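You operate a simulated robot arm through the tools that you are given. There is no shell and no other tool. Be economical: measure what you need, move in short steps, check, and stop when the job is done.

You run a simulated two-armed robot. Do the job below in one go: nothing can be reset, and whatever is moved stays where it is left.

## Task
Hold the green tube on the long steel bench steady with one hand and flip the yellow ring the other way with the other.

Only the result counts: the job must be done as asked and must still hold three seconds after the hand-in. Knocking over, shifting, dropping, spilling or breaking anything else fails it.

## Robot
Two 7-joint arms with two-finger parallel grippers on one trunk, on a base that drives. Base frame: it is fixed to the floor where the robot stands at the start and does not move with it; the origin is under the middle of the robot, x ahead of it, y to its left, z up. Lengths are in m, angles in rad, forces in N, time in s.
The left shoulder is at the start at [0.07, 0.134, 1.151], the right one opposite. With the tool pointing down near the work surface each hand reaches from about 0.2 to 0.66 m from the robot's upright axis, wherever it stands, measured 20 degrees to its own side. Places, roughly: green tube [-0.5, 2.75, 1]; yellow ring [-0.5, 2.8, 0.9]. Payload 1.57 kg a hand.
Tool frame (each hand has its own): the origin (TCP) lies between the finger pads and is the grasp point; the fingertips stand 0.03 m ahead of it; z points along the fingers, y is the line along which they close. Largest opening 0.08 m; finger width 0.017, thickness 0.012; the body of the gripper, 0.04 by 0.082 m, starts 0.08 m behind the TCP.
Orientation is that of the tool frame in the base frame, as a unit quaternion [x, y, z, w]. With the fingers straight down and closing along the base's y, the tool's x points along the base's -x, its y along +y and its z along -z.

## Interface
- The arms move only by the tool arm_command. It takes "left_moves", "right_moves" or both (then of equal length, played together; a hand with none holds still); each is a list of rows, each an object (a shift or turn left out is 0, a gripper value left out holds the last) with "translation": the shift along the tool's x, y, z in m, a list of three; "rot": the turn, a rotation vector about the tool's x, y, z in rad, a list of three; "jaw": the closure, from 0 (fully open) to 1 (shut). In form: [{"translation": [tx, ty, tz], "rot": [rx, ry, rz], "jaw": jaw}, ...]. A call has 1 to 8 rows; each row shifts and turns the commanded pose from where the row before left it, along the tool's axes as they then stand. Each row takes 0.2 s and may step no farther than 0.05 m and 0.15 rad from the row before; otherwise, or with a gripper value out of range, the whole call is refused. A pose out of reach is approached as far as the arm can. The call stops where the force on the tool passes 40 N (or 10 N more than at its start, if that is more) or the arm is blocked; 0.2 s more then pass. Each finger travels about 0.153 m/s and halts on what it meets, pressing with about 39 N; the grip force reading is that of the motor and also rises with nothing between the fingers. The clock runs only during rows and for 0.2 s after the last one: add rows that do not move to give the fingers time. The reply holds the time, the measured pose of the TCP, the force on the tool along the base axes, the opening and the grip force, in the units named above and with some noise, with the torque about the TCP (base axes, N m) and any sound that the robot's microphone picked up.
- Cameras (640 x 400 px; columns grow to the right, rows downward): "scene" is now at [0.1391, -0.0018, 1.3806]; the picture's right is [-0.03, -1.00, 0.00], its down [-0.56, 0.02, -0.83] and it looks along [0.82, -0.03, -0.56] (base axes); focal length 267 px, centre (320, 200). "left" rides on the left gripper at [0.072, 0.007, -0.122] in its tool frame; the picture's right is [-0.09, 1.00, 0.00], its down [-0.84, -0.08, -0.54] and it looks along [-0.54, -0.05, 0.84] (tool axes); focal length 238 px, centre (320, 200). "right" rides on the right gripper at [0.072, -0.007, -0.122] in its tool frame; the picture's right is [0.09, 1.00, 0.00], its down [-0.84, 0.08, -0.54] and it looks along [-0.54, 0.05, 0.84] (tool axes); focal length 238 px, centre (320, 200). There is no depth. A picture from a camera that has moved, and an enlarged one, comes with that camera's place and axes in the base frame and with its lens.
- camera(camera): a new picture of that camera. It takes no simulated time.
- move_column(by): slides the trunk up (or, below 0, down) by that many m; the arms and the scene camera ride with it, the base frame stays. It gives what a move gives, with no picture.
- steer(legs): drives the robot by 1 to 6 legs, each [ahead, left, turn to the left] in m, m and rad, along the robot's own axes; the way and the turn of a leg run together, so that a leg with both is an arc; at most 1.5 m and 3.142 rad a leg. The arms and the cameras ride along, it lands a little off, and it stops where it bumps. It gives what a move gives.
- turn_head(pan, tilt): turns the head with the scene camera to pan (to the left, within 1.501 rad either way) and tilt (down, from -0.506 to 1.204), counted from straight ahead of the robot. It gives what a move gives.
- inspect(camera, box): a new picture of the part [left, top, right, bottom] of that camera's present view, enlarged. It takes no simulated time.
- hand_in(): hands the job in; it is judged then, once.

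Work in short steps. Places have to be worked out from the pictures, the camera data and where the tool is seen: move nearer, look again, correct. Check each grasp and each placing, and mend what went wrong. You have 135 turns and 122 pictures in all, those below and enlarged ones among them. Open the grippers and draw the arms clear of the work before you hand the job in, unless the task says otherwise; then end with one line.

The tools are called after ">>>" as name(argument=value, ...) on one line, values as JSON. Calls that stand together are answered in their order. arm_command: Moves the arms, as the interface text tells. Its arguments: {"type":"object","properties":{"left_moves":{"type":"array"},"right_moves":{"type":"array"}},"required":[]} The other tools are called the same way: move_column (by) slides the trunk up or down; steer (legs) drives the base; turn_head (pan, tilt) turns the head that bears the scene camera; camera (camera) takes a picture; inspect (camera, box) takes an enlarged picture of a part of a camera's view; hand_in () hands the job in.

At the start:

```text
time_s: 0.0
left_ee_pos: [0.4477, 0.2287, 1.1766]
left_orientation: [0.0, 1.0, 0.0, -0.001]
left_wrist_force: [0.3, -0.1, -1.1]
left_ft_torque: [0.0, 0.01, 0.0]
left_finger_gap: 0.08
left_gripper_force: 0.1
right_ee_pos: [0.423, -0.1499, 1.1736]
right_orientation: [0.0, 1.0, 0.0, -0.001]
right_wrist_force: [-1.0, 0.0, -0.5]
right_ft_torque: [0.0, -0.02, -0.02]
right_finger_gap: 0.08
right_gripper_force: 0.1
trunk travel left (down, up): [-0.725, 0.215]
robot x, y, heading: [0.0012, -0.0038, -0.002]
head pan, tilt: [-0.033, 0.6]
```

scene: 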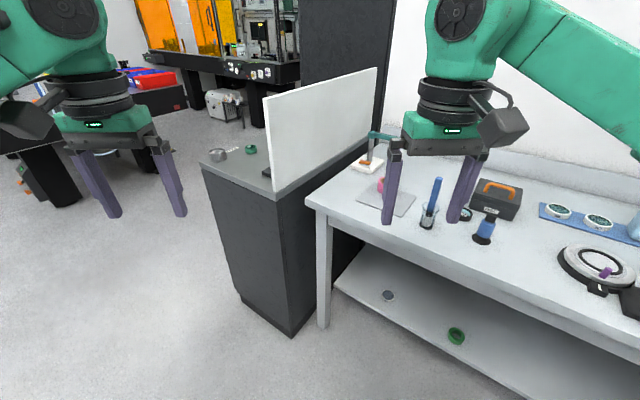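
right: 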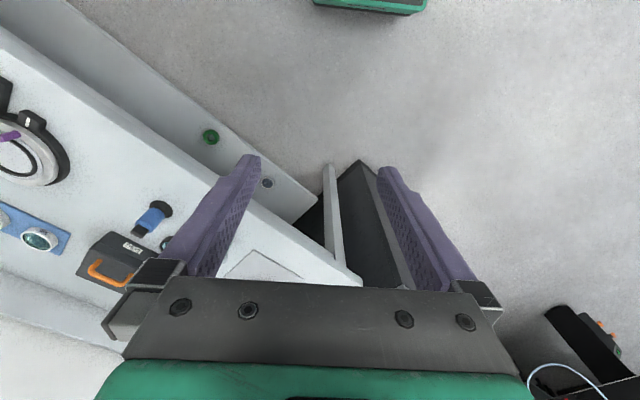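
left: 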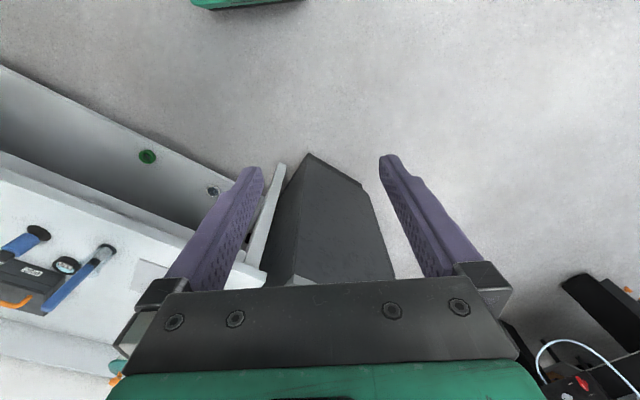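

The target lies about 2.8 m to my left; I turn the head left to look.

>>> turn_head(pan=1.5, tilt=0.3)

>>> camera(camera="scene")

```text
time_s: 1.6
left_ee_pos: [0.4461, 0.229, 1.1774]
left_orientation: [0.0, 1.0, 0.0, 0.0]
left_wrist_force: [0.3, -0.1, 0.4]
left_ft_torque: [-0.03, -0.01, 0.01]
left_finger_gap: 0.0801
left_gripper_force: 0.2
right_ee_pos: [0.4247, -0.1509, 1.1737]
right_orientation: [0.0, 1.0, 0.0, 0.0]
right_wrist_force: [-0.3, 0.1, -0.4]
right_ft_torque: [0.03, 0.01, -0.01]
right_finger_gap: 0.0799
right_gripper_force: 0.0
trunk travel left (down, up): [-0.725, 0.215]
robot x, y, heading: [0.0001, 0.0013, 0.005]
head pan, tilt: [1.499, 0.3]
```

```text
118 pictures are left
camera scene: at [0.0575, 0.0942, 1.4081], right [1.0, -0.07, 0.0], down [-0.02, -0.3, -0.96], along [0.07, 0.95, -0.3], focal length 267 px, centre (320, 200)
```

scene: 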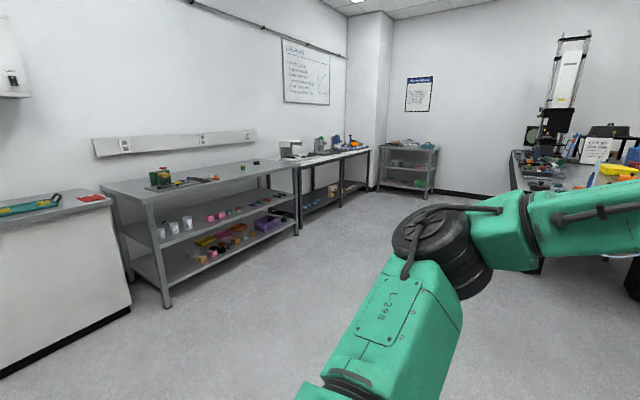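

The steel bench is on the left with something green on it; I zoom in.

>>> inspect(camera="scene", box=[90, 130, 310, 310])

>>> inspect(camera="scene", box=[130, 155, 230, 200])

```text
2.22 times, centred on (200, 220) of scene
camera zoom: at [0.0575, 0.0942, 1.4081], right [1.0, -0.07, 0.0], down [-0.02, -0.3, -0.96], along [0.07, 0.95, -0.3], focal length 594 px, centre (587, 156)
```

zoom: 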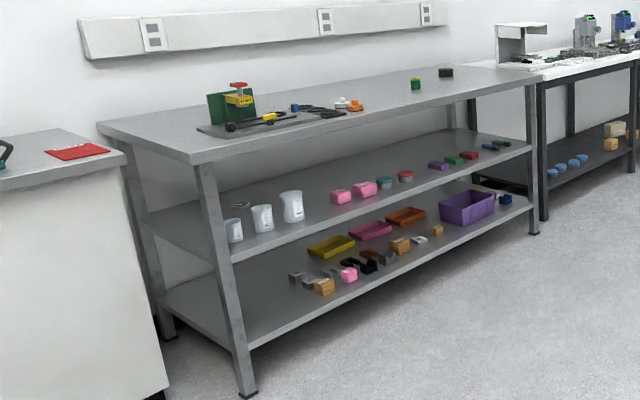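

```text
6.40 times, centred on (180, 178) of scene
camera zoom: at [0.0575, 0.0942, 1.4081], right [1.0, -0.07, 0.0], down [-0.02, -0.3, -0.96], along [0.07, 0.95, -0.3], focal length 1710 px, centre (1216, 344)
```

zoom: 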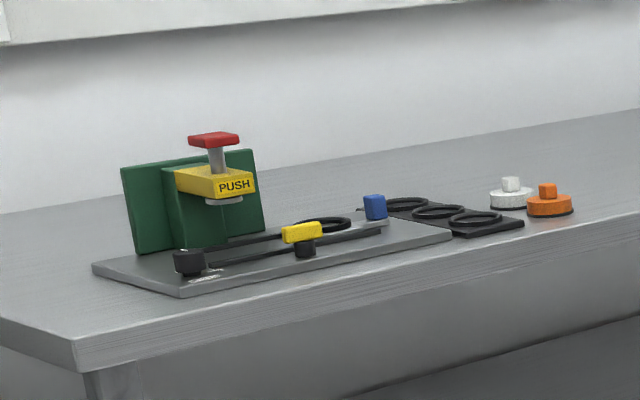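

The given place projects near the small green object farther along the bench; zooming there.

>>> inspect(camera="scene", box=[225, 145, 275, 180])

```text
11.43 times, centred on (250, 162) of scene
camera zoom: at [0.0575, 0.0942, 1.4081], right [1.0, -0.07, 0.0], down [-0.02, -0.3, -0.96], along [0.07, 0.95, -0.3], focal length 3054 px, centre (1120, 629)
```

zoom: 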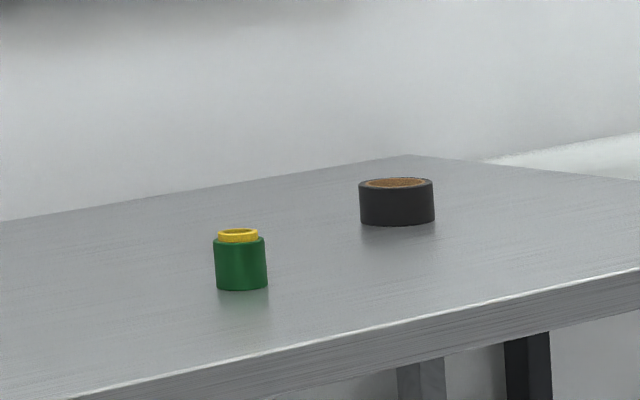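

The green tube (with yellow ring in its top) is at about (-0.515, 2.75), bench top z≈0.90, 0.23 m in from the front edge, which runs at about 50°. I turn and drive most of the way, then look again.

>>> steer(legs=[[0, 0, 1.57], [1.4, 0, 0], [0, 0, 0.85]])

>>> turn_head(pan=0, tilt=0.5)

>>> camera(camera="scene")

```text
time_s: 14.7
left_ee_pos: [-0.5198, 1.5207, 1.1765]
left_orientation: [0.94, -0.34, -0.001, 0.001]
left_wrist_force: [0.9, 0.1, 0.4]
left_ft_torque: [0.01, -0.01, 0.0]
left_finger_gap: 0.08
left_gripper_force: 0.0
right_ee_pos: [-0.2609, 1.7958, 1.1738]
right_orientation: [0.94, -0.34, 0.001, -0.001]
right_wrist_force: [0.3, -0.8, 1.0]
right_ft_torque: [-0.02, -0.01, -0.01]
right_finger_gap: 0.0799
right_gripper_force: 0.0
trunk travel left (down, up): [-0.725, 0.215]
robot x, y, heading: [-0.0317, 1.4092, 2.447]
head pan, tilt: [1.499, 0.3]
```

```text
time_s: 16.3
left_ee_pos: [-0.521, 1.5201, 1.1781]
left_orientation: [0.94, -0.341, 0.0, 0.0]
left_wrist_force: [-0.6, -0.3, -0.3]
left_ft_torque: [0.01, -0.01, 0.01]
left_finger_gap: 0.0799
left_gripper_force: 0.0
right_ee_pos: [-0.2615, 1.7964, 1.1734]
right_orientation: [0.94, -0.342, -0.001, 0.0]
right_wrist_force: [0.0, 0.1, -0.1]
right_ft_torque: [0.04, 0.02, 0.03]
right_finger_gap: 0.0802
right_gripper_force: 0.1
trunk travel left (down, up): [-0.725, 0.215]
robot x, y, heading: [-0.0315, 1.4087, 2.443]
head pan, tilt: [0.0, 0.499]
```

```text
114 pictures are left
camera scene: at [-0.1396, 1.5007, 1.3897], right [0.64, 0.77, 0.0], down [0.37, -0.31, -0.88], along [-0.67, 0.56, -0.48], focal length 267 px, centre (320, 200)
```

scene: 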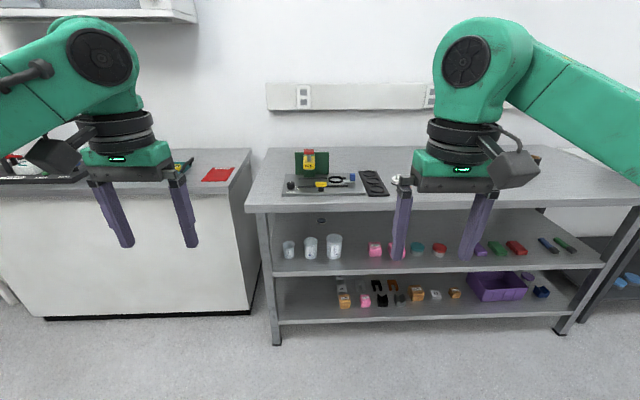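

The bench edge is parallel to me. The tube should be 1.23 m ahead and 0.72 m right; I strafe right and go ahead to about 0.65 m.

>>> steer(legs=[[0, -0.715, 0], [0.58, 0, 0]])

>>> turn_head(pan=0, tilt=0.7)

>>> camera(camera="scene")

```text
time_s: 22.9
left_ee_pos: [-0.5039, 2.4135, 1.1776]
left_orientation: [0.938, -0.346, -0.001, 0.0]
left_wrist_force: [1.0, 0.8, -0.2]
left_ft_torque: [0.0, 0.0, -0.01]
left_finger_gap: 0.08
left_gripper_force: 0.0
right_ee_pos: [-0.2402, 2.6863, 1.1745]
right_orientation: [0.938, -0.348, 0.0, -0.001]
right_wrist_force: [0.2, 0.5, -0.1]
right_ft_torque: [-0.01, -0.02, 0.01]
right_finger_gap: 0.08
right_gripper_force: 0.1
trunk travel left (down, up): [-0.725, 0.215]
robot x, y, heading: [-0.0121, 2.2977, 2.434]
head pan, tilt: [0.0, 0.499]
```

```text
time_s: 23.6
left_ee_pos: [-0.5033, 2.414, 1.1771]
left_orientation: [0.938, -0.347, 0.001, 0.0]
left_wrist_force: [0.0, -0.4, -0.1]
left_ft_torque: [0.04, -0.02, -0.04]
left_finger_gap: 0.0799
left_gripper_force: 0.0
right_ee_pos: [-0.2407, 2.6853, 1.1731]
right_orientation: [0.938, -0.347, 0.0, 0.0]
right_wrist_force: [-0.4, 0.0, -0.2]
right_ft_torque: [0.0, 0.01, -0.01]
right_finger_gap: 0.0799
right_gripper_force: 0.0
trunk travel left (down, up): [-0.725, 0.215]
robot x, y, heading: [-0.0203, 2.295, 2.432]
head pan, tilt: [0.0, 0.7]
```

```text
113 pictures are left
camera scene: at [-0.1187, 2.3855, 1.372], right [0.65, 0.76, 0.0], down [0.49, -0.42, -0.77], along [-0.58, 0.5, -0.64], focal length 267 px, centre (320, 200)
```

scene: 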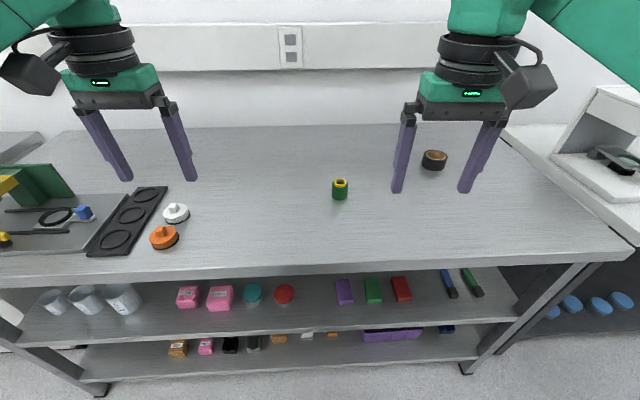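

>>> inspect(camera="scene", box=[310, 165, 370, 205])

```text
10.00 times, centred on (340, 185) of scene
camera zoom: at [-0.1187, 2.3855, 1.372], right [0.65, 0.76, 0.0], down [0.49, -0.42, -0.77], along [-0.58, 0.5, -0.64], focal length 2672 px, centre (120, 350)
```

zoom: 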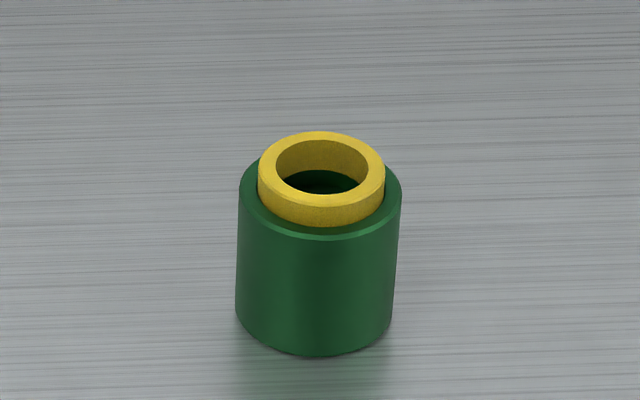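

Tube at about (-0.522, 2.804), diameter ≈43 mm, height ≈44 mm; ring ≈33 mm, sticking out ≈9 mm. I move a bit closer and centre on it.

>>> steer(legs=[[0.15, -0.06, 0]])

>>> turn_head(pan=0, tilt=0.85)

>>> camera(camera="scene")

>>> camera(camera="right")

>>> camera(camera="left")

```text
time_s: 25.0
left_ee_pos: [-0.5795, 2.5576, 1.1778]
left_orientation: [0.937, -0.349, -0.001, 0.0]
left_wrist_force: [0.2, -0.9, -0.5]
left_ft_torque: [0.02, 0.0, 0.01]
left_finger_gap: 0.0802
left_gripper_force: 0.0
right_ee_pos: [-0.3138, 2.8289, 1.1754]
right_orientation: [0.937, -0.348, -0.001, 0.0]
right_wrist_force: [0.7, 0.5, 0.6]
right_ft_torque: [0.05, 0.01, 0.0]
right_finger_gap: 0.0799
right_gripper_force: 0.0
trunk travel left (down, up): [-0.725, 0.215]
robot x, y, heading: [-0.0929, 2.442, 2.429]
head pan, tilt: [0.0, 0.7]
```

```text
time_s: 25.7
left_ee_pos: [-0.5804, 2.5592, 1.1776]
left_orientation: [0.937, -0.348, 0.0, 0.0]
left_wrist_force: [-0.3, 0.3, -0.7]
left_ft_torque: [-0.03, 0.01, -0.02]
left_finger_gap: 0.0802
left_gripper_force: 0.1
right_ee_pos: [-0.3154, 2.8298, 1.1727]
right_orientation: [0.937, -0.349, 0.0, 0.0]
right_wrist_force: [-0.7, 1.1, 0.0]
right_ft_torque: [0.0, -0.03, -0.01]
right_finger_gap: 0.0798
right_gripper_force: 0.2
trunk travel left (down, up): [-0.725, 0.215]
robot x, y, heading: [-0.0948, 2.4363, 2.427]
head pan, tilt: [0.0, 0.85]
```

```text
111 pictures are left
camera scene: at [-0.189, 2.5255, 1.3597], right [0.65, 0.76, 0.0], down [0.57, -0.49, -0.66], along [-0.5, 0.43, -0.75], focal length 267 px, centre (320, 200)
```

scene: 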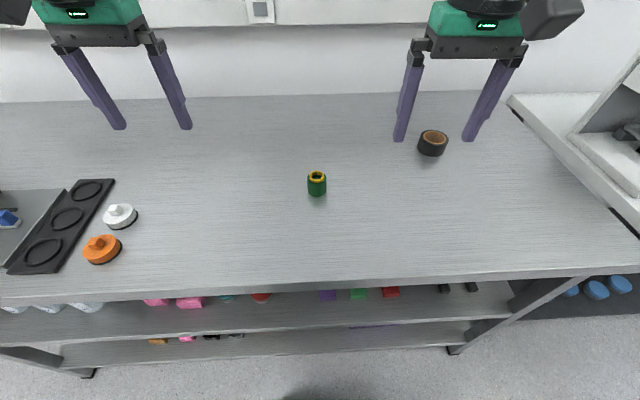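

```text
110 pictures are left
camera right: at [-0.2569, 2.7889, 1.295], right [-0.58, -0.81, 0.0], down [-0.68, 0.49, 0.54], along [-0.44, 0.31, -0.84], focal length 238 px, centre (320, 200)
```

right: 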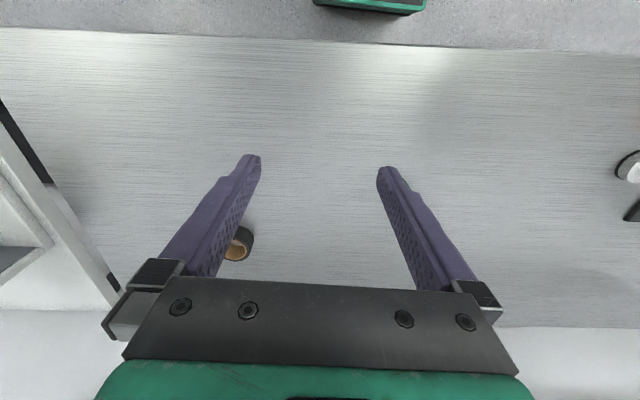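

```text
109 pictures are left
camera left: at [-0.5281, 2.5082, 1.299], right [-0.72, -0.69, 0.0], down [-0.58, 0.61, 0.54], along [-0.38, 0.39, -0.84], focal length 238 px, centre (320, 200)
```

left: 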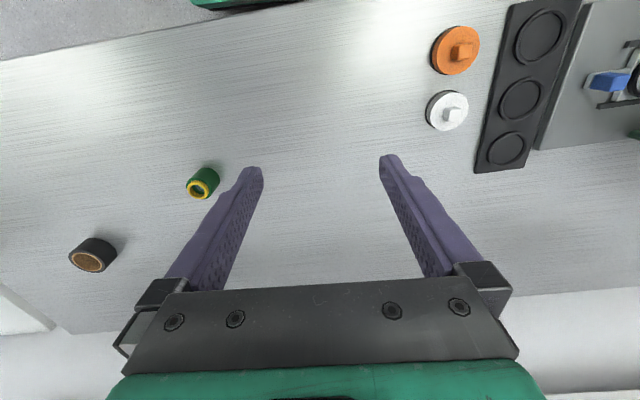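

I zoom in on the tube from the scene camera to refine its place and see the ring's shape.

>>> inspect(camera="scene", box=[296, 163, 336, 203])

>>> inspect(camera="left", box=[180, 160, 228, 208])

```text
10.00 times, centred on (316, 183) of scene
camera zoom: at [-0.189, 2.5255, 1.3597], right [0.65, 0.76, 0.0], down [0.57, -0.49, -0.66], along [-0.5, 0.43, -0.75], focal length 2672 px, centre (360, 370)
```

zoom: 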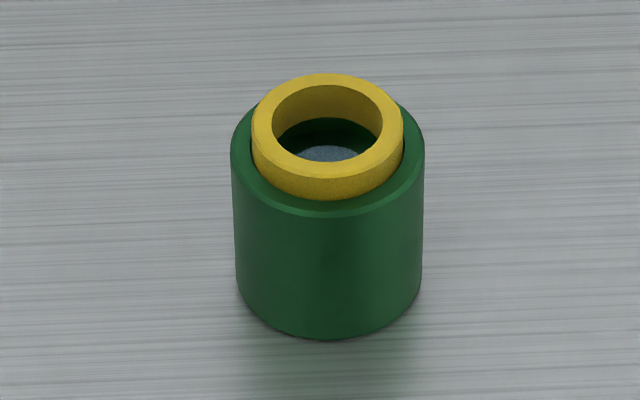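

```text
8.33 times, centred on (204, 184) of left
camera zoom: at [-0.5281, 2.5082, 1.299], right [-0.72, -0.69, 0.0], down [-0.58, 0.61, 0.54], along [-0.38, 0.39, -0.84], focal length 1986 px, centre (1287, 333)
```

zoom: 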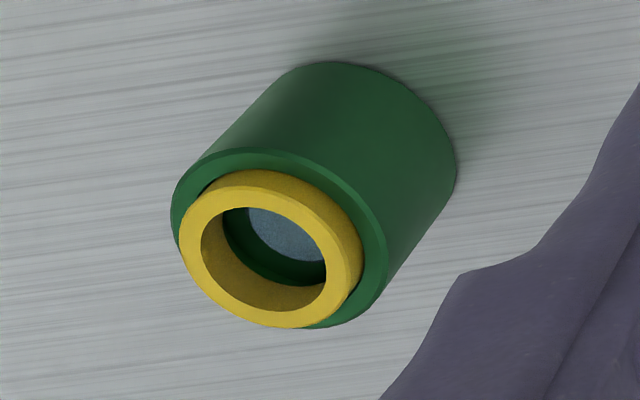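

Triangulated, the ring top is at about (-0.523, 2.803, 0.948), i.e. 0.56 m straight ahead. Plan: the right hand lifts the ring out fingers-down, both hands tilt to face each other, the left takes the ring's other end, then sets it back fingers-down. First I bring the right hand above the ring.

>>> arm_command(right_moves=[{"translation": [-0.0278, 0.0314, 0]}, {"translation": [-0.0278, 0.0314, 0]}, {"translation": [-0.0278, 0.0314, 0]}, {"translation": [-0.0278, 0.0314, 0]}, {"translation": [-0.0278, 0.0314, 0]}, {"translation": [0, 0, 0.04]}, {"translation": [0, 0, 0.04]}, {"translation": [0, 0, 0.04]}])

>>> camera(camera="right")

>>> camera(camera="scene")

```text
time_s: 27.5
left_ee_pos: [-0.5796, 2.5601, 1.1763]
left_orientation: [0.938, -0.348, 0.0, 0.001]
left_wrist_force: [0.0, -0.5, 0.1]
left_ft_torque: [0.0, 0.0, 0.01]
left_finger_gap: 0.0801
left_gripper_force: 0.1
right_ee_pos: [-0.4659, 2.8077, 1.0551]
right_orientation: [0.937, -0.349, 0.0, 0.001]
right_wrist_force: [-0.8, 0.1, 0.1]
right_ft_torque: [-0.01, -0.03, -0.01]
right_finger_gap: 0.0801
right_gripper_force: 0.1
right hand out of reach, approached as far as the arm can: row 4, 5
trunk travel left (down, up): [-0.725, 0.215]
robot x, y, heading: [-0.0932, 2.4375, 2.429]
head pan, tilt: [0.0, 0.85]
```

```text
106 pictures are left
camera right: at [-0.4084, 2.7674, 1.1768], right [-0.58, -0.81, 0.0], down [-0.68, 0.49, 0.54], along [-0.44, 0.31, -0.84], focal length 238 px, centre (320, 200)
```

right: 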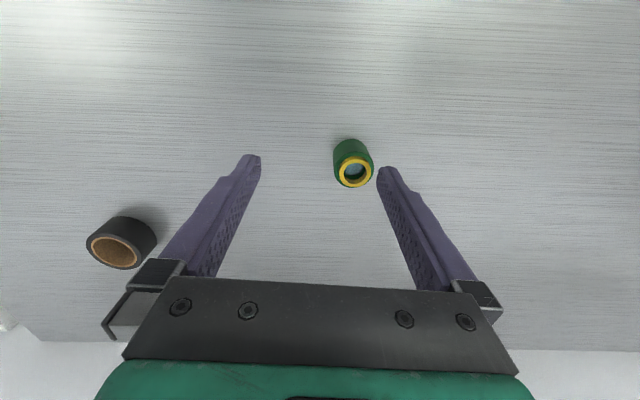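

```text
105 pictures are left
camera scene: at [-0.1887, 2.5257, 1.3597], right [0.65, 0.76, 0.0], down [0.57, -0.49, -0.66], along [-0.5, 0.43, -0.75], focal length 267 px, centre (320, 200)
```

scene: 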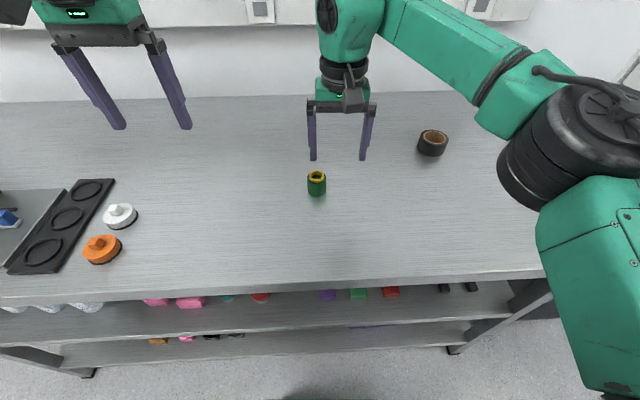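

The ring is confirmed at (-0.522, 2.803, 0.948) but the centre is at the arm's reach limit, so I drive a bit closer.

>>> steer(legs=[[0.09, 0, 0]])

>>> camera(camera="scene")

```text
time_s: 28.6
left_ee_pos: [-0.6455, 2.6172, 1.178]
left_orientation: [0.937, -0.349, -0.002, -0.001]
left_wrist_force: [0.3, 0.0, 0.1]
left_ft_torque: [0.04, 0.01, -0.02]
left_finger_gap: 0.0798
left_gripper_force: 0.1
right_ee_pos: [-0.533, 2.8672, 1.057]
right_orientation: [0.937, -0.348, -0.001, 0.0]
right_wrist_force: [-0.4, -0.4, -1.1]
right_ft_torque: [0.01, 0.01, 0.03]
right_finger_gap: 0.0803
right_gripper_force: 0.1
trunk travel left (down, up): [-0.725, 0.215]
robot x, y, heading: [-0.1615, 2.4951, 2.427]
head pan, tilt: [0.0, 0.85]
```

```text
104 pictures are left
camera scene: at [-0.2548, 2.5821, 1.36], right [0.65, 0.76, 0.0], down [0.57, -0.49, -0.66], along [-0.5, 0.43, -0.75], focal length 267 px, centre (320, 200)
```

scene: 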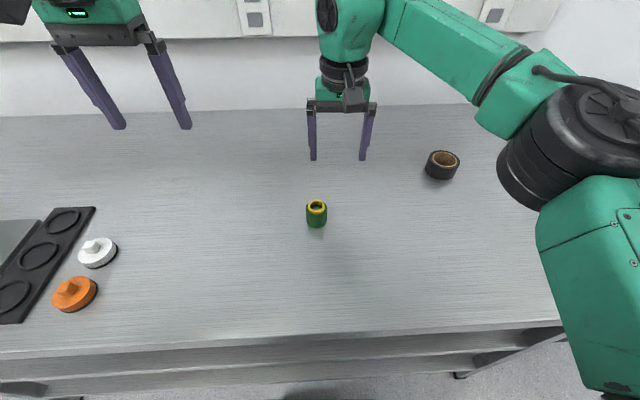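

Ring is 50 mm nearer to me and 41 mm left of the right TCP; I align above it.

>>> arm_command(right_moves=[{"translation": [0.025, 0.0207, 0]}, {"translation": [0.0254, 0.0206, 0]}, {"translation": [0, 0, 0.03]}, {}])

>>> camera(camera="right")

>>> inspect(camera="scene", box=[270, 150, 370, 240])

```text
time_s: 29.6
left_ee_pos: [-0.6471, 2.6172, 1.1788]
left_orientation: [0.937, -0.349, -0.001, 0.0]
left_wrist_force: [-0.1, 0.6, 0.4]
left_ft_torque: [0.02, -0.02, 0.01]
left_finger_gap: 0.0799
left_gripper_force: 0.0
right_ee_pos: [-0.5235, 2.803, 1.0255]
right_orientation: [0.937, -0.348, -0.001, 0.0]
right_wrist_force: [-0.1, 0.6, 0.1]
right_ft_torque: [0.0, 0.04, -0.02]
right_finger_gap: 0.0799
right_gripper_force: 0.0
trunk travel left (down, up): [-0.725, 0.215]
robot x, y, heading: [-0.1558, 2.4966, 2.427]
head pan, tilt: [0.0, 0.85]
```

```text
103 pictures are left
camera right: at [-0.4654, 2.7614, 1.1464], right [-0.58, -0.81, 0.0], down [-0.68, 0.49, 0.54], along [-0.44, 0.32, -0.84], focal length 238 px, centre (320, 200)
```

right: 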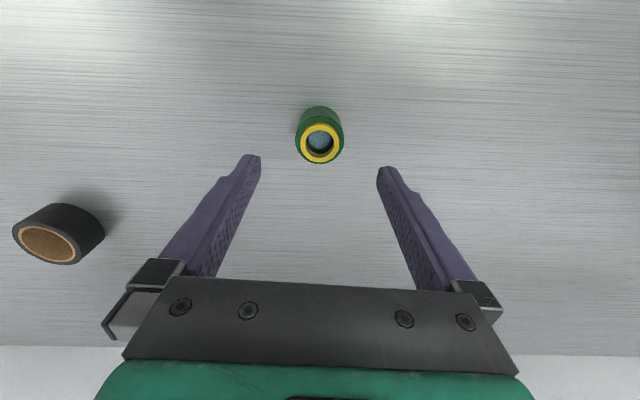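

```text
4.44 times, centred on (320, 195) of scene
camera zoom: at [-0.2559, 2.583, 1.3598], right [0.65, 0.76, 0.0], down [0.57, -0.49, -0.66], along [-0.5, 0.43, -0.75], focal length 1188 px, centre (320, 222)
```

zoom: 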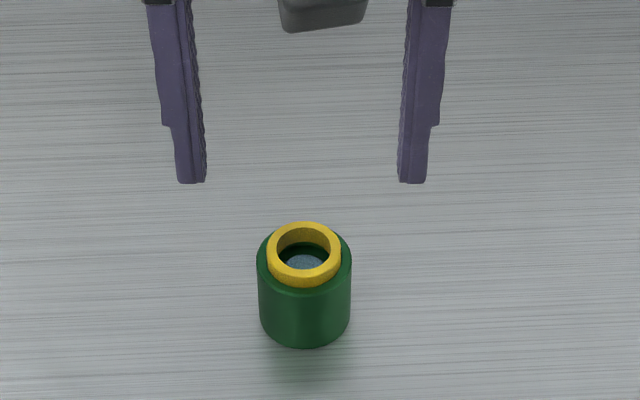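

Alignment is within ~1 mm. I narrow the jaw to 40 mm and descend to just above the ring's top level.

>>> arm_command(right_moves=[{"jaw": 0.48}, {"translation": [0, 0, 0.02]}, {"translation": [0, 0, 0.02]}, {"translation": [0, 0, 0.004]}, {}])

>>> inspect(camera="right", box=[250, 90, 390, 190])

>>> inspect(camera="scene", box=[270, 160, 370, 240])

```text
time_s: 30.8
left_ee_pos: [-0.6477, 2.6178, 1.1784]
left_orientation: [0.937, -0.349, -0.001, -0.001]
left_wrist_force: [0.2, -0.1, -0.3]
left_ft_torque: [-0.05, 0.01, 0.0]
left_finger_gap: 0.0799
left_gripper_force: 0.1
right_ee_pos: [-0.5234, 2.8032, 0.9832]
right_orientation: [0.937, -0.349, 0.001, 0.001]
right_wrist_force: [0.0, -0.6, -0.4]
right_ft_torque: [-0.02, 0.02, 0.0]
right_finger_gap: 0.0417
right_gripper_force: 0.0
trunk travel left (down, up): [-0.725, 0.215]
robot x, y, heading: [-0.1592, 2.497, 2.428]
head pan, tilt: [0.0, 0.85]
```

```text
4.00 times, centred on (320, 140) of right
camera zoom: at [-0.4651, 2.7617, 1.1051], right [-0.58, -0.81, 0.0], down [-0.68, 0.49, 0.54], along [-0.44, 0.32, -0.84], focal length 953 px, centre (320, 440)
```

zoom: 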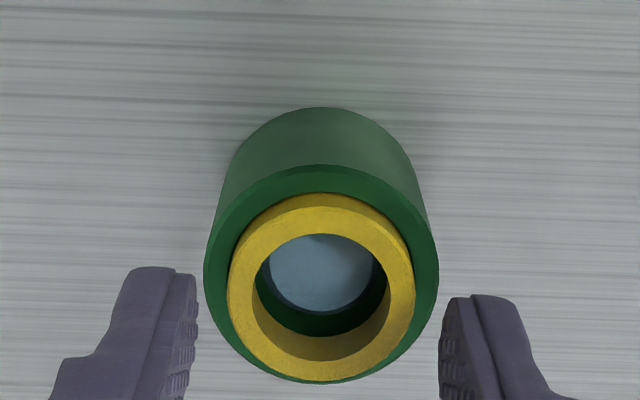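

```text
5.00 times, centred on (320, 200) of scene
camera zoom: at [-0.2566, 2.5836, 1.3597], right [0.65, 0.76, 0.0], down [0.57, -0.49, -0.66], along [-0.5, 0.43, -0.75], focal length 1336 px, centre (320, 200)
```

zoom: 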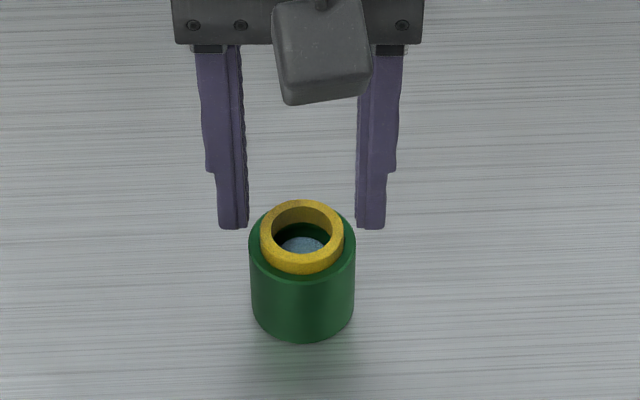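

Tips straddle the ring centred. I narrow slightly more and lower in small steps to feel for the rim.

>>> arm_command(right_moves=[{"jaw": 0.53}, {"translation": [0, 0, 0.003]}, {"translation": [0, 0, 0.003]}, {"translation": [0, 0, 0.002]}, {}])

>>> inspect(camera="right", box=[250, 90, 390, 190])

>>> inspect(camera="scene", box=[290, 180, 350, 230])

```text
time_s: 32.0
left_ee_pos: [-0.6475, 2.6184, 1.1772]
left_orientation: [0.937, -0.349, -0.002, 0.0]
left_wrist_force: [0.4, 0.1, 0.3]
left_ft_torque: [0.03, 0.0, 0.0]
left_finger_gap: 0.0801
left_gripper_force: 0.0
right_ee_pos: [-0.5247, 2.8026, 0.9763]
right_orientation: [0.937, -0.348, 0.0, 0.0]
right_wrist_force: [0.7, 0.7, -0.7]
right_ft_torque: [-0.02, -0.03, 0.02]
right_finger_gap: 0.0375
right_gripper_force: 0.0
trunk travel left (down, up): [-0.725, 0.215]
robot x, y, heading: [-0.1597, 2.4982, 2.425]
head pan, tilt: [0.0, 0.85]
```

```text
4.00 times, centred on (320, 140) of right
camera zoom: at [-0.4653, 2.7617, 1.0969], right [-0.58, -0.81, 0.0], down [-0.68, 0.49, 0.54], along [-0.44, 0.32, -0.84], focal length 953 px, centre (320, 440)
```

zoom: 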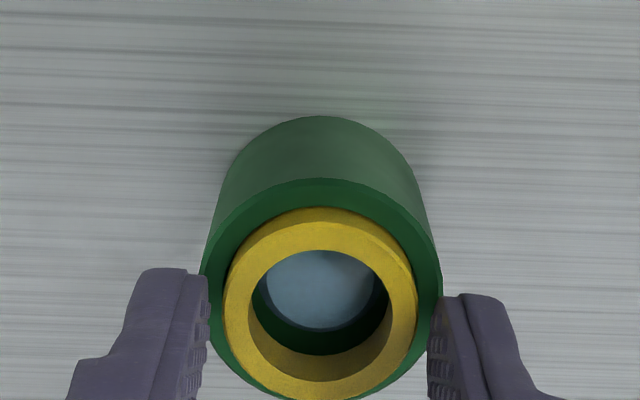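

```text
8.00 times, centred on (320, 205) of scene
camera zoom: at [-0.2567, 2.5837, 1.3597], right [0.65, 0.76, 0.0], down [0.57, -0.49, -0.66], along [-0.5, 0.43, -0.75], focal length 2138 px, centre (320, 160)
```

zoom: 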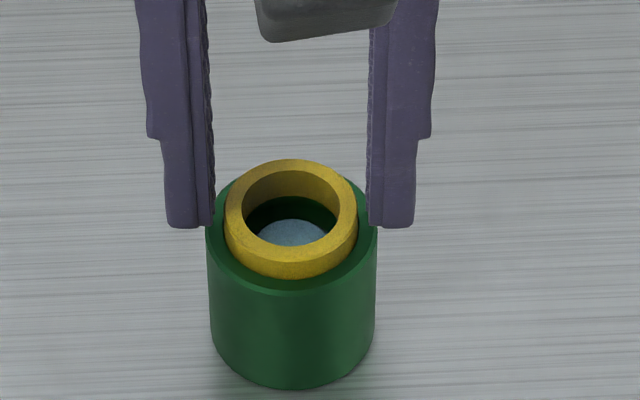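

No contact yet; I continue down 2 mm at a time.

>>> arm_command(right_moves=[{"translation": [0, 0, 0.002]}, {"translation": [0, 0, 0.002]}, {}])

>>> inspect(camera="scene", box=[290, 180, 350, 230])

```text
time_s: 32.8
left_ee_pos: [-0.6472, 2.618, 1.1776]
left_orientation: [0.937, -0.349, -0.001, 0.0]
left_wrist_force: [-1.2, 0.7, 0.0]
left_ft_torque: [0.04, 0.02, -0.01]
left_finger_gap: 0.0799
left_gripper_force: 0.2
right_ee_pos: [-0.5251, 2.8035, 0.9718]
right_orientation: [0.937, -0.348, 0.0, 0.0]
right_wrist_force: [-0.2, 0.4, 1.7]
right_ft_torque: [0.05, 0.0, 0.0]
right_finger_gap: 0.0374
right_gripper_force: 0.1
trunk travel left (down, up): [-0.725, 0.215]
robot x, y, heading: [-0.1613, 2.4952, 2.43]
head pan, tilt: [0.0, 0.85]
```

```text
8.00 times, centred on (320, 205) of scene
camera zoom: at [-0.2565, 2.5835, 1.3598], right [0.65, 0.76, 0.0], down [0.57, -0.49, -0.66], along [-0.5, 0.43, -0.75], focal length 2138 px, centre (320, 160)
```

zoom: 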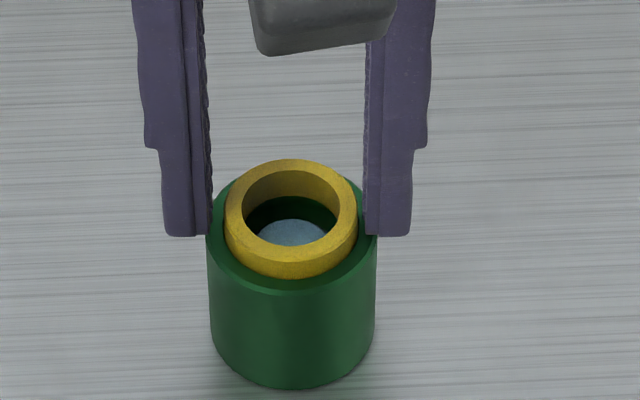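

Slight z force maybe; another couple of 1 mm steps.

>>> arm_command(right_moves=[{"translation": [0, 0, 0.001]}, {"translation": [0, 0, 0.001]}, {}])

```text
time_s: 33.6
left_ee_pos: [-0.6456, 2.6175, 1.179]
left_orientation: [0.937, -0.349, -0.002, -0.001]
left_wrist_force: [0.4, -0.3, -0.3]
left_ft_torque: [-0.01, 0.02, -0.02]
left_finger_gap: 0.0801
left_gripper_force: 0.0
right_ee_pos: [-0.5244, 2.8044, 0.9708]
right_orientation: [0.937, -0.35, -0.004, 0.0]
right_wrist_force: [-4.7, 6.5, 30.1]
right_ft_torque: [0.22, -0.04, 0.02]
right_finger_gap: 0.0374
right_gripper_force: 0.1
trunk travel left (down, up): [-0.725, 0.215]
robot x, y, heading: [-0.1585, 2.5013, 2.427]
head pan, tilt: [0.0, 0.85]
```

Rim contact found (tips at ≈0.941). I back up 2.5 mm and close on the ring.

>>> arm_command(right_moves=[{"translation": [0, 0, -0.0025]}, {"jaw": 0.6}, {"jaw": 0.75}, {}, {}])

>>> inspect(camera="scene", box=[290, 180, 350, 230])

>>> inspect(camera="right", box=[250, 90, 390, 190])

```text
time_s: 34.8
left_ee_pos: [-0.6457, 2.6172, 1.1784]
left_orientation: [0.937, -0.349, -0.002, -0.001]
left_wrist_force: [-0.3, 0.1, 0.6]
left_ft_torque: [0.01, 0.0, 0.02]
left_finger_gap: 0.08
left_gripper_force: 0.0
right_ee_pos: [-0.5217, 2.8, 0.9727]
right_orientation: [0.937, -0.348, -0.001, 0.0]
right_wrist_force: [-3.9, 4.9, 24.8]
right_ft_torque: [0.2, -0.01, -0.03]
right_finger_gap: 0.0318
right_gripper_force: 39.4
trunk travel left (down, up): [-0.725, 0.215]
robot x, y, heading: [-0.1589, 2.4967, 2.43]
head pan, tilt: [0.0, 0.85]
```

```text
8.00 times, centred on (320, 205) of scene
camera zoom: at [-0.2543, 2.5824, 1.36], right [0.65, 0.76, 0.0], down [0.57, -0.49, -0.66], along [-0.5, 0.43, -0.75], focal length 2138 px, centre (320, 160)
```

zoom: 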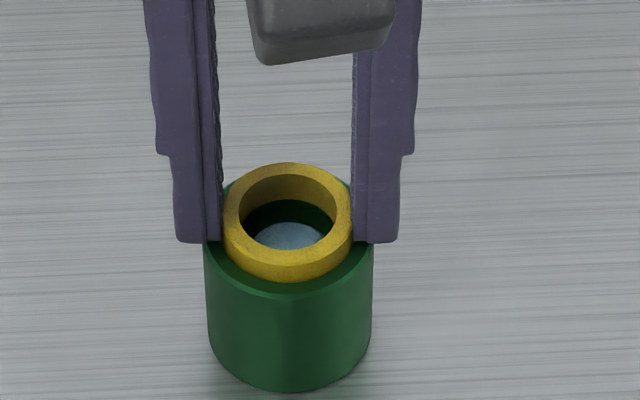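

```text
4.00 times, centred on (320, 140) of right
camera zoom: at [-0.4636, 2.7595, 1.0927], right [-0.58, -0.81, 0.0], down [-0.68, 0.49, 0.54], along [-0.44, 0.32, -0.84], focal length 953 px, centre (320, 440)
```

zoom: 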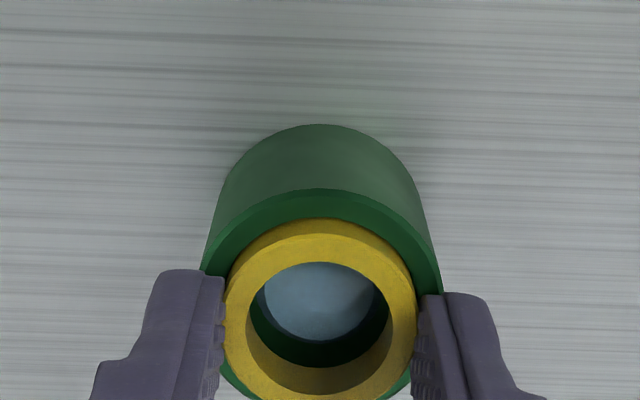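

Gripped (gap 31.8 mm). I lift a few mm and check whether the tube stays.

>>> arm_command(right_moves=[{"translation": [0, 0, -0.003]}, {"translation": [0, 0, -0.003]}, {}])

>>> inspect(camera="scene", box=[290, 180, 350, 230])

```text
time_s: 35.6
left_ee_pos: [-0.6468, 2.6193, 1.1782]
left_orientation: [0.937, -0.349, -0.001, 0.0]
left_wrist_force: [0.1, 0.5, -0.9]
left_ft_torque: [-0.02, -0.01, 0.05]
left_finger_gap: 0.08
left_gripper_force: 0.0
right_ee_pos: [-0.5237, 2.8022, 0.9754]
right_orientation: [0.937, -0.348, 0.001, 0.001]
right_wrist_force: [0.9, 0.2, -0.6]
right_ft_torque: [-0.02, 0.0, 0.03]
right_finger_gap: 0.0317
right_gripper_force: 39.4
trunk travel left (down, up): [-0.725, 0.215]
robot x, y, heading: [-0.1631, 2.4974, 2.429]
head pan, tilt: [0.0, 0.85]
```

```text
8.00 times, centred on (320, 205) of scene
camera zoom: at [-0.2565, 2.5836, 1.3596], right [0.65, 0.76, 0.0], down [0.57, -0.49, -0.66], along [-0.5, 0.43, -0.75], focal length 2138 px, centre (320, 160)
```

zoom: 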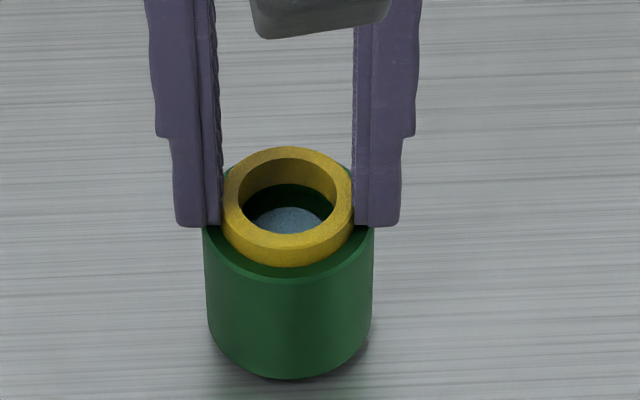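

The tube came up with the ring, so it's a snug fit and the tube must be held. I set it back down, keep the right grip, and begin turning the left hand to approach from the left side.

>>> arm_command(right_moves=[{"translation": [0, 0, 0.002]}, {"translation": [0, 0, 0.0015]}, {}, {}, {}, {}, {}, {}], left_moves=[{"rot": [0, 0, -0.15]}, {"rot": [0, 0, -0.15]}, {"rot": [0, 0, -0.15]}, {"rot": [0, 0, -0.15]}, {"rot": [0, 0, -0.15]}, {"rot": [0, 0, -0.15]}, {"rot": [0, 0, -0.15]}, {"rot": [0, 0, -0.15]}])

>>> inspect(camera="scene", box=[290, 180, 350, 230])

>>> camera(camera="scene")

```text
time_s: 37.4
left_ee_pos: [-0.6467, 2.6179, 1.1784]
left_orientation: [0.97, 0.243, 0.0, -0.001]
left_wrist_force: [-0.3, 0.7, -0.1]
left_ft_torque: [-0.02, -0.02, 0.02]
left_finger_gap: 0.0801
left_gripper_force: 0.1
right_ee_pos: [-0.5238, 2.8021, 0.9745]
right_orientation: [0.937, -0.349, 0.0, 0.001]
right_wrist_force: [0.6, -1.2, -0.8]
right_ft_torque: [0.01, 0.0, -0.01]
right_finger_gap: 0.0322
right_gripper_force: 39.5
trunk travel left (down, up): [-0.725, 0.215]
robot x, y, heading: [-0.1624, 2.4977, 2.427]
head pan, tilt: [0.0, 0.85]
```

```text
8.00 times, centred on (320, 205) of scene
camera zoom: at [-0.2568, 2.5838, 1.3597], right [0.65, 0.76, 0.0], down [0.57, -0.49, -0.66], along [-0.5, 0.43, -0.75], focal length 2138 px, centre (320, 160)
```

zoom: 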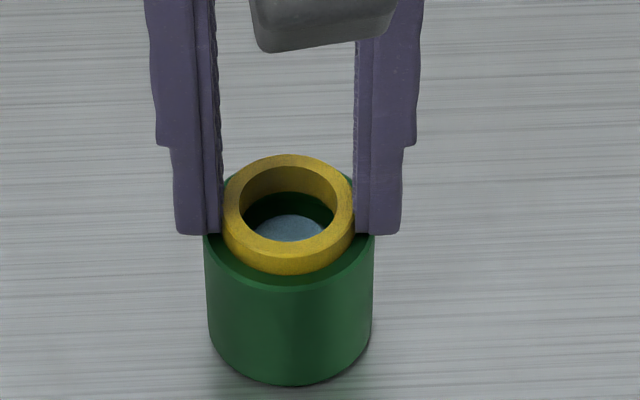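

```text
92 pictures are left
camera scene: at [-0.2568, 2.5838, 1.3597], right [0.65, 0.76, 0.0], down [0.57, -0.49, -0.66], along [-0.5, 0.43, -0.75], focal length 267 px, centre (320, 200)
```

scene: 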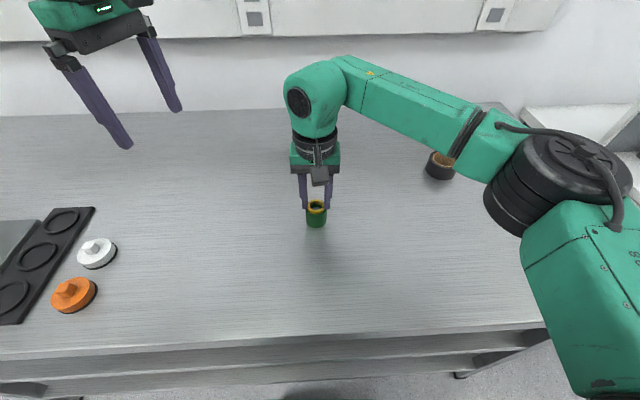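

The left yaw works. I finish the yaw, lower the right by 1.5 mm so the tube rests, and start tilting the left hand.

>>> arm_command(right_moves=[{"translation": [0, 0, 0.0015]}, {}, {}, {}, {}, {}, {}, {}], left_moves=[{"rot": [0, 0, -0.15]}, {"rot": [0, 0, -0.15]}, {"rot": [0, 0, -0.07]}, {"rot": [0, 0.15, 0]}, {"rot": [0, 0.15, 0]}, {"rot": [0, 0.15, 0]}, {"rot": [0, 0.15, 0]}, {"rot": [0, 0.15, 0]}])

>>> camera(camera="scene")

```text
time_s: 39.2
left_ee_pos: [-0.6463, 2.6169, 1.1771]
left_orientation: [0.847, 0.385, 0.334, -0.152]
left_wrist_force: [-0.3, 0.2, -0.8]
left_ft_torque: [-0.01, -0.01, 0.02]
left_finger_gap: 0.0801
left_gripper_force: 0.0
right_ee_pos: [-0.5247, 2.8028, 0.9726]
right_orientation: [0.937, -0.349, 0.0, 0.0]
right_wrist_force: [-0.4, -1.4, 2.2]
right_ft_torque: [-0.05, -0.04, -0.01]
right_finger_gap: 0.0322
right_gripper_force: 38.7
trunk travel left (down, up): [-0.725, 0.215]
robot x, y, heading: [-0.1577, 2.4981, 2.428]
head pan, tilt: [0.0, 0.85]
```

```text
91 pictures are left
camera scene: at [-0.2569, 2.5829, 1.3598], right [0.65, 0.76, 0.0], down [0.57, -0.49, -0.66], along [-0.5, 0.43, -0.75], focal length 267 px, centre (320, 200)
```

scene: 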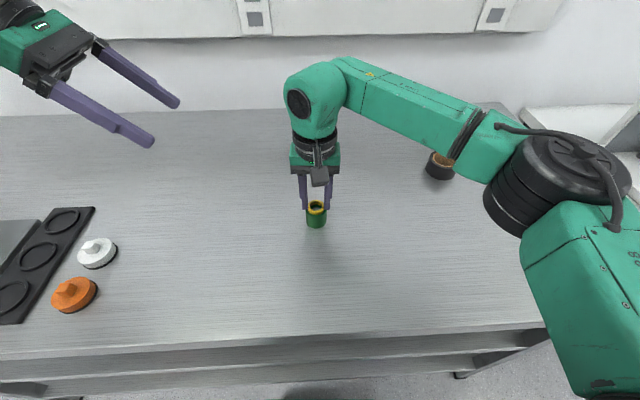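

The left hand orients fine. I finish the tilt to 70° and move halfway toward the pre-grasp left of the tube.

>>> arm_command(left_moves=[{"rot": [0, 0.15, 0]}, {"rot": [0, 0.15, 0]}, {"rot": [0, 0.15, 0]}, {"rot": [0, 0.02, 0]}, {"translation": [-0.027, -0.0048, 0.0307]}, {"translation": [-0.027, -0.0048, 0.0307]}, {"translation": [-0.027, -0.0048, 0.0307]}, {}])

>>> camera(camera="scene")

>>> camera(camera="left")

```text
time_s: 41.0
left_ee_pos: [-0.6187, 2.6728, 1.0708]
left_orientation: [0.746, 0.34, 0.521, -0.239]
left_wrist_force: [-0.4, 0.4, 0.7]
left_ft_torque: [0.02, 0.0, 0.0]
left_finger_gap: 0.08
left_gripper_force: 0.1
right_ee_pos: [-0.5244, 2.8032, 0.9716]
right_orientation: [0.937, -0.348, -0.001, 0.0]
right_wrist_force: [-0.6, 0.8, 1.6]
right_ft_torque: [-0.08, -0.05, 0.05]
right_finger_gap: 0.0325
right_gripper_force: 39.3
trunk travel left (down, up): [-0.725, 0.215]
robot x, y, heading: [-0.1624, 2.4987, 2.429]
head pan, tilt: [0.0, 0.85]
```

```text
90 pictures are left
camera scene: at [-0.2565, 2.5833, 1.3597], right [0.65, 0.76, 0.0], down [0.57, -0.49, -0.66], along [-0.5, 0.43, -0.75], focal length 267 px, centre (320, 200)
```

scene: 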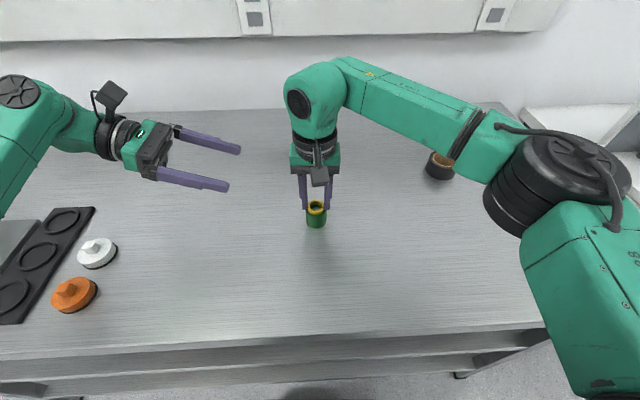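

```text
89 pictures are left
camera left: at [-0.6714, 2.6005, 1.1807], right [0.73, -0.68, -0.09], down [-0.58, -0.55, -0.6], along [0.36, 0.49, -0.8], focal length 238 px, centre (320, 200)
```

left: 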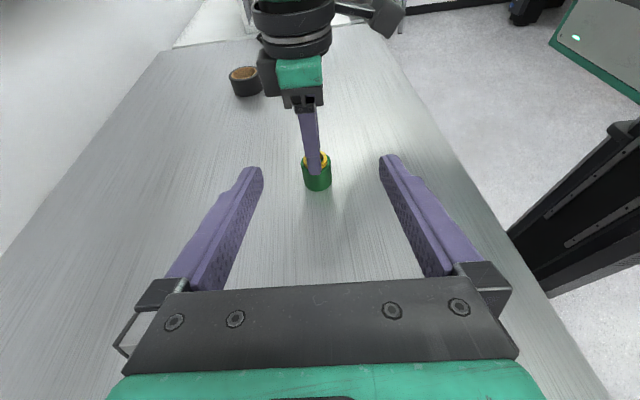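

Clear path. I move to the pre-grasp, 90 mm back along the approach.

>>> arm_command(left_moves=[{"translation": [-0.0274, -0.0046, 0.0368]}, {"translation": [-0.0274, -0.0046, 0.0368]}, {"translation": [-0.0274, -0.0046, 0.0368]}, {}])

>>> camera(camera="scene")

>>> camera(camera="left")

```text
time_s: 42.0
left_ee_pos: [-0.5792, 2.7388, 0.9546]
left_orientation: [0.745, 0.341, 0.521, -0.239]
left_wrist_force: [0.1, 0.0, -0.4]
left_ft_torque: [0.02, -0.03, 0.03]
left_finger_gap: 0.0802
left_gripper_force: 0.0
right_ee_pos: [-0.5241, 2.8028, 0.9709]
right_orientation: [0.937, -0.348, -0.002, 0.0]
right_wrist_force: [-0.7, -0.7, 2.5]
right_ft_torque: [-0.01, -0.01, 0.01]
right_finger_gap: 0.0321
right_gripper_force: 39.0
trunk travel left (down, up): [-0.725, 0.215]
robot x, y, heading: [-0.1618, 2.4972, 2.427]
head pan, tilt: [0.0, 0.85]
```

```text
88 pictures are left
camera scene: at [-0.2565, 2.5834, 1.3597], right [0.65, 0.76, 0.0], down [0.57, -0.49, -0.66], along [-0.5, 0.43, -0.75], focal length 267 px, centre (320, 200)
```

scene: 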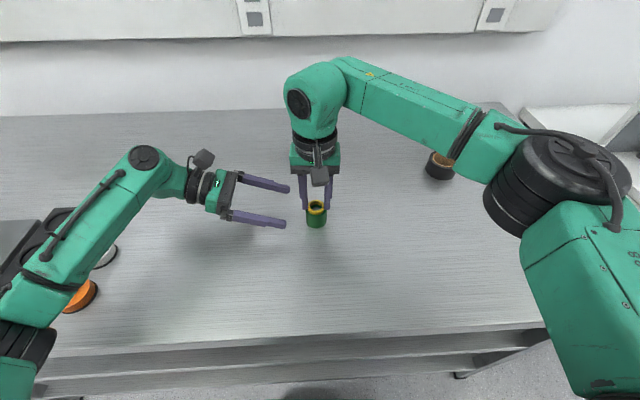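

```text
87 pictures are left
camera left: at [-0.6316, 2.6672, 1.0645], right [0.73, -0.68, -0.09], down [-0.58, -0.55, -0.6], along [0.36, 0.49, -0.8], focal length 238 px, centre (320, 200)
```

left: 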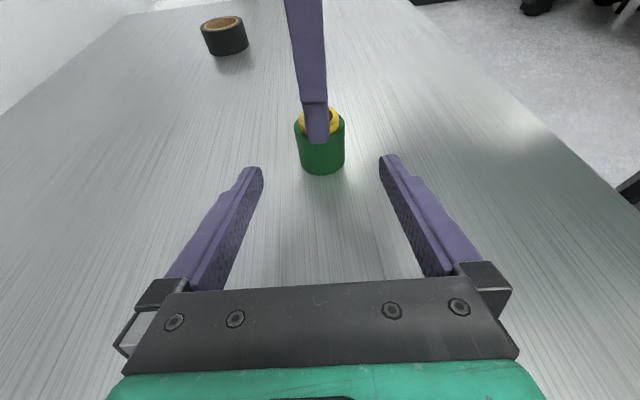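

Lined up. I advance along the approach until the tube is between the pads.

>>> arm_command(left_moves=[{"translation": [0, 0, 0.04]}, {"translation": [0, 0, 0.04]}, {}])

>>> camera(camera="left")

>>> inspect(camera="scene", box=[240, 140, 390, 250])

```text
time_s: 42.8
left_ee_pos: [-0.5305, 2.7948, 0.9264]
left_orientation: [0.746, 0.34, 0.521, -0.239]
left_wrist_force: [0.6, -0.4, -0.7]
left_ft_torque: [-0.03, -0.02, 0.03]
left_finger_gap: 0.0798
left_gripper_force: 0.0
right_ee_pos: [-0.523, 2.8029, 0.972]
right_orientation: [0.937, -0.35, 0.0, 0.0]
right_wrist_force: [0.2, 0.8, 2.4]
right_ft_torque: [0.01, -0.02, 0.0]
right_finger_gap: 0.032
right_gripper_force: 38.9
trunk travel left (down, up): [-0.725, 0.215]
robot x, y, heading: [-0.1605, 2.4985, 2.422]
head pan, tilt: [0.0, 0.85]
```

```text
86 pictures are left
camera left: at [-0.5835, 2.7236, 1.0365], right [0.73, -0.68, -0.09], down [-0.58, -0.55, -0.6], along [0.36, 0.49, -0.8], focal length 238 px, centre (320, 200)
```

left: 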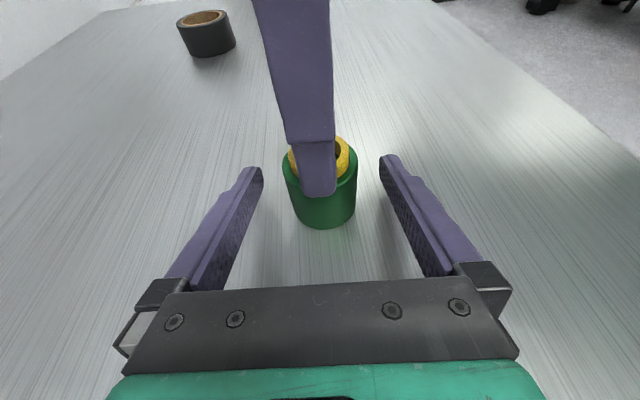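

```text
3.64 times, centred on (315, 195) of scene
camera zoom: at [-0.2565, 2.5834, 1.3598], right [0.65, 0.76, 0.0], down [0.57, -0.49, -0.66], along [-0.5, 0.43, -0.75], focal length 972 px, centre (338, 218)
```

zoom: 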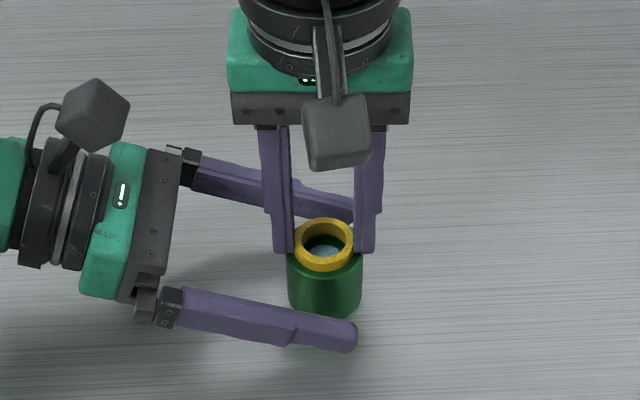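

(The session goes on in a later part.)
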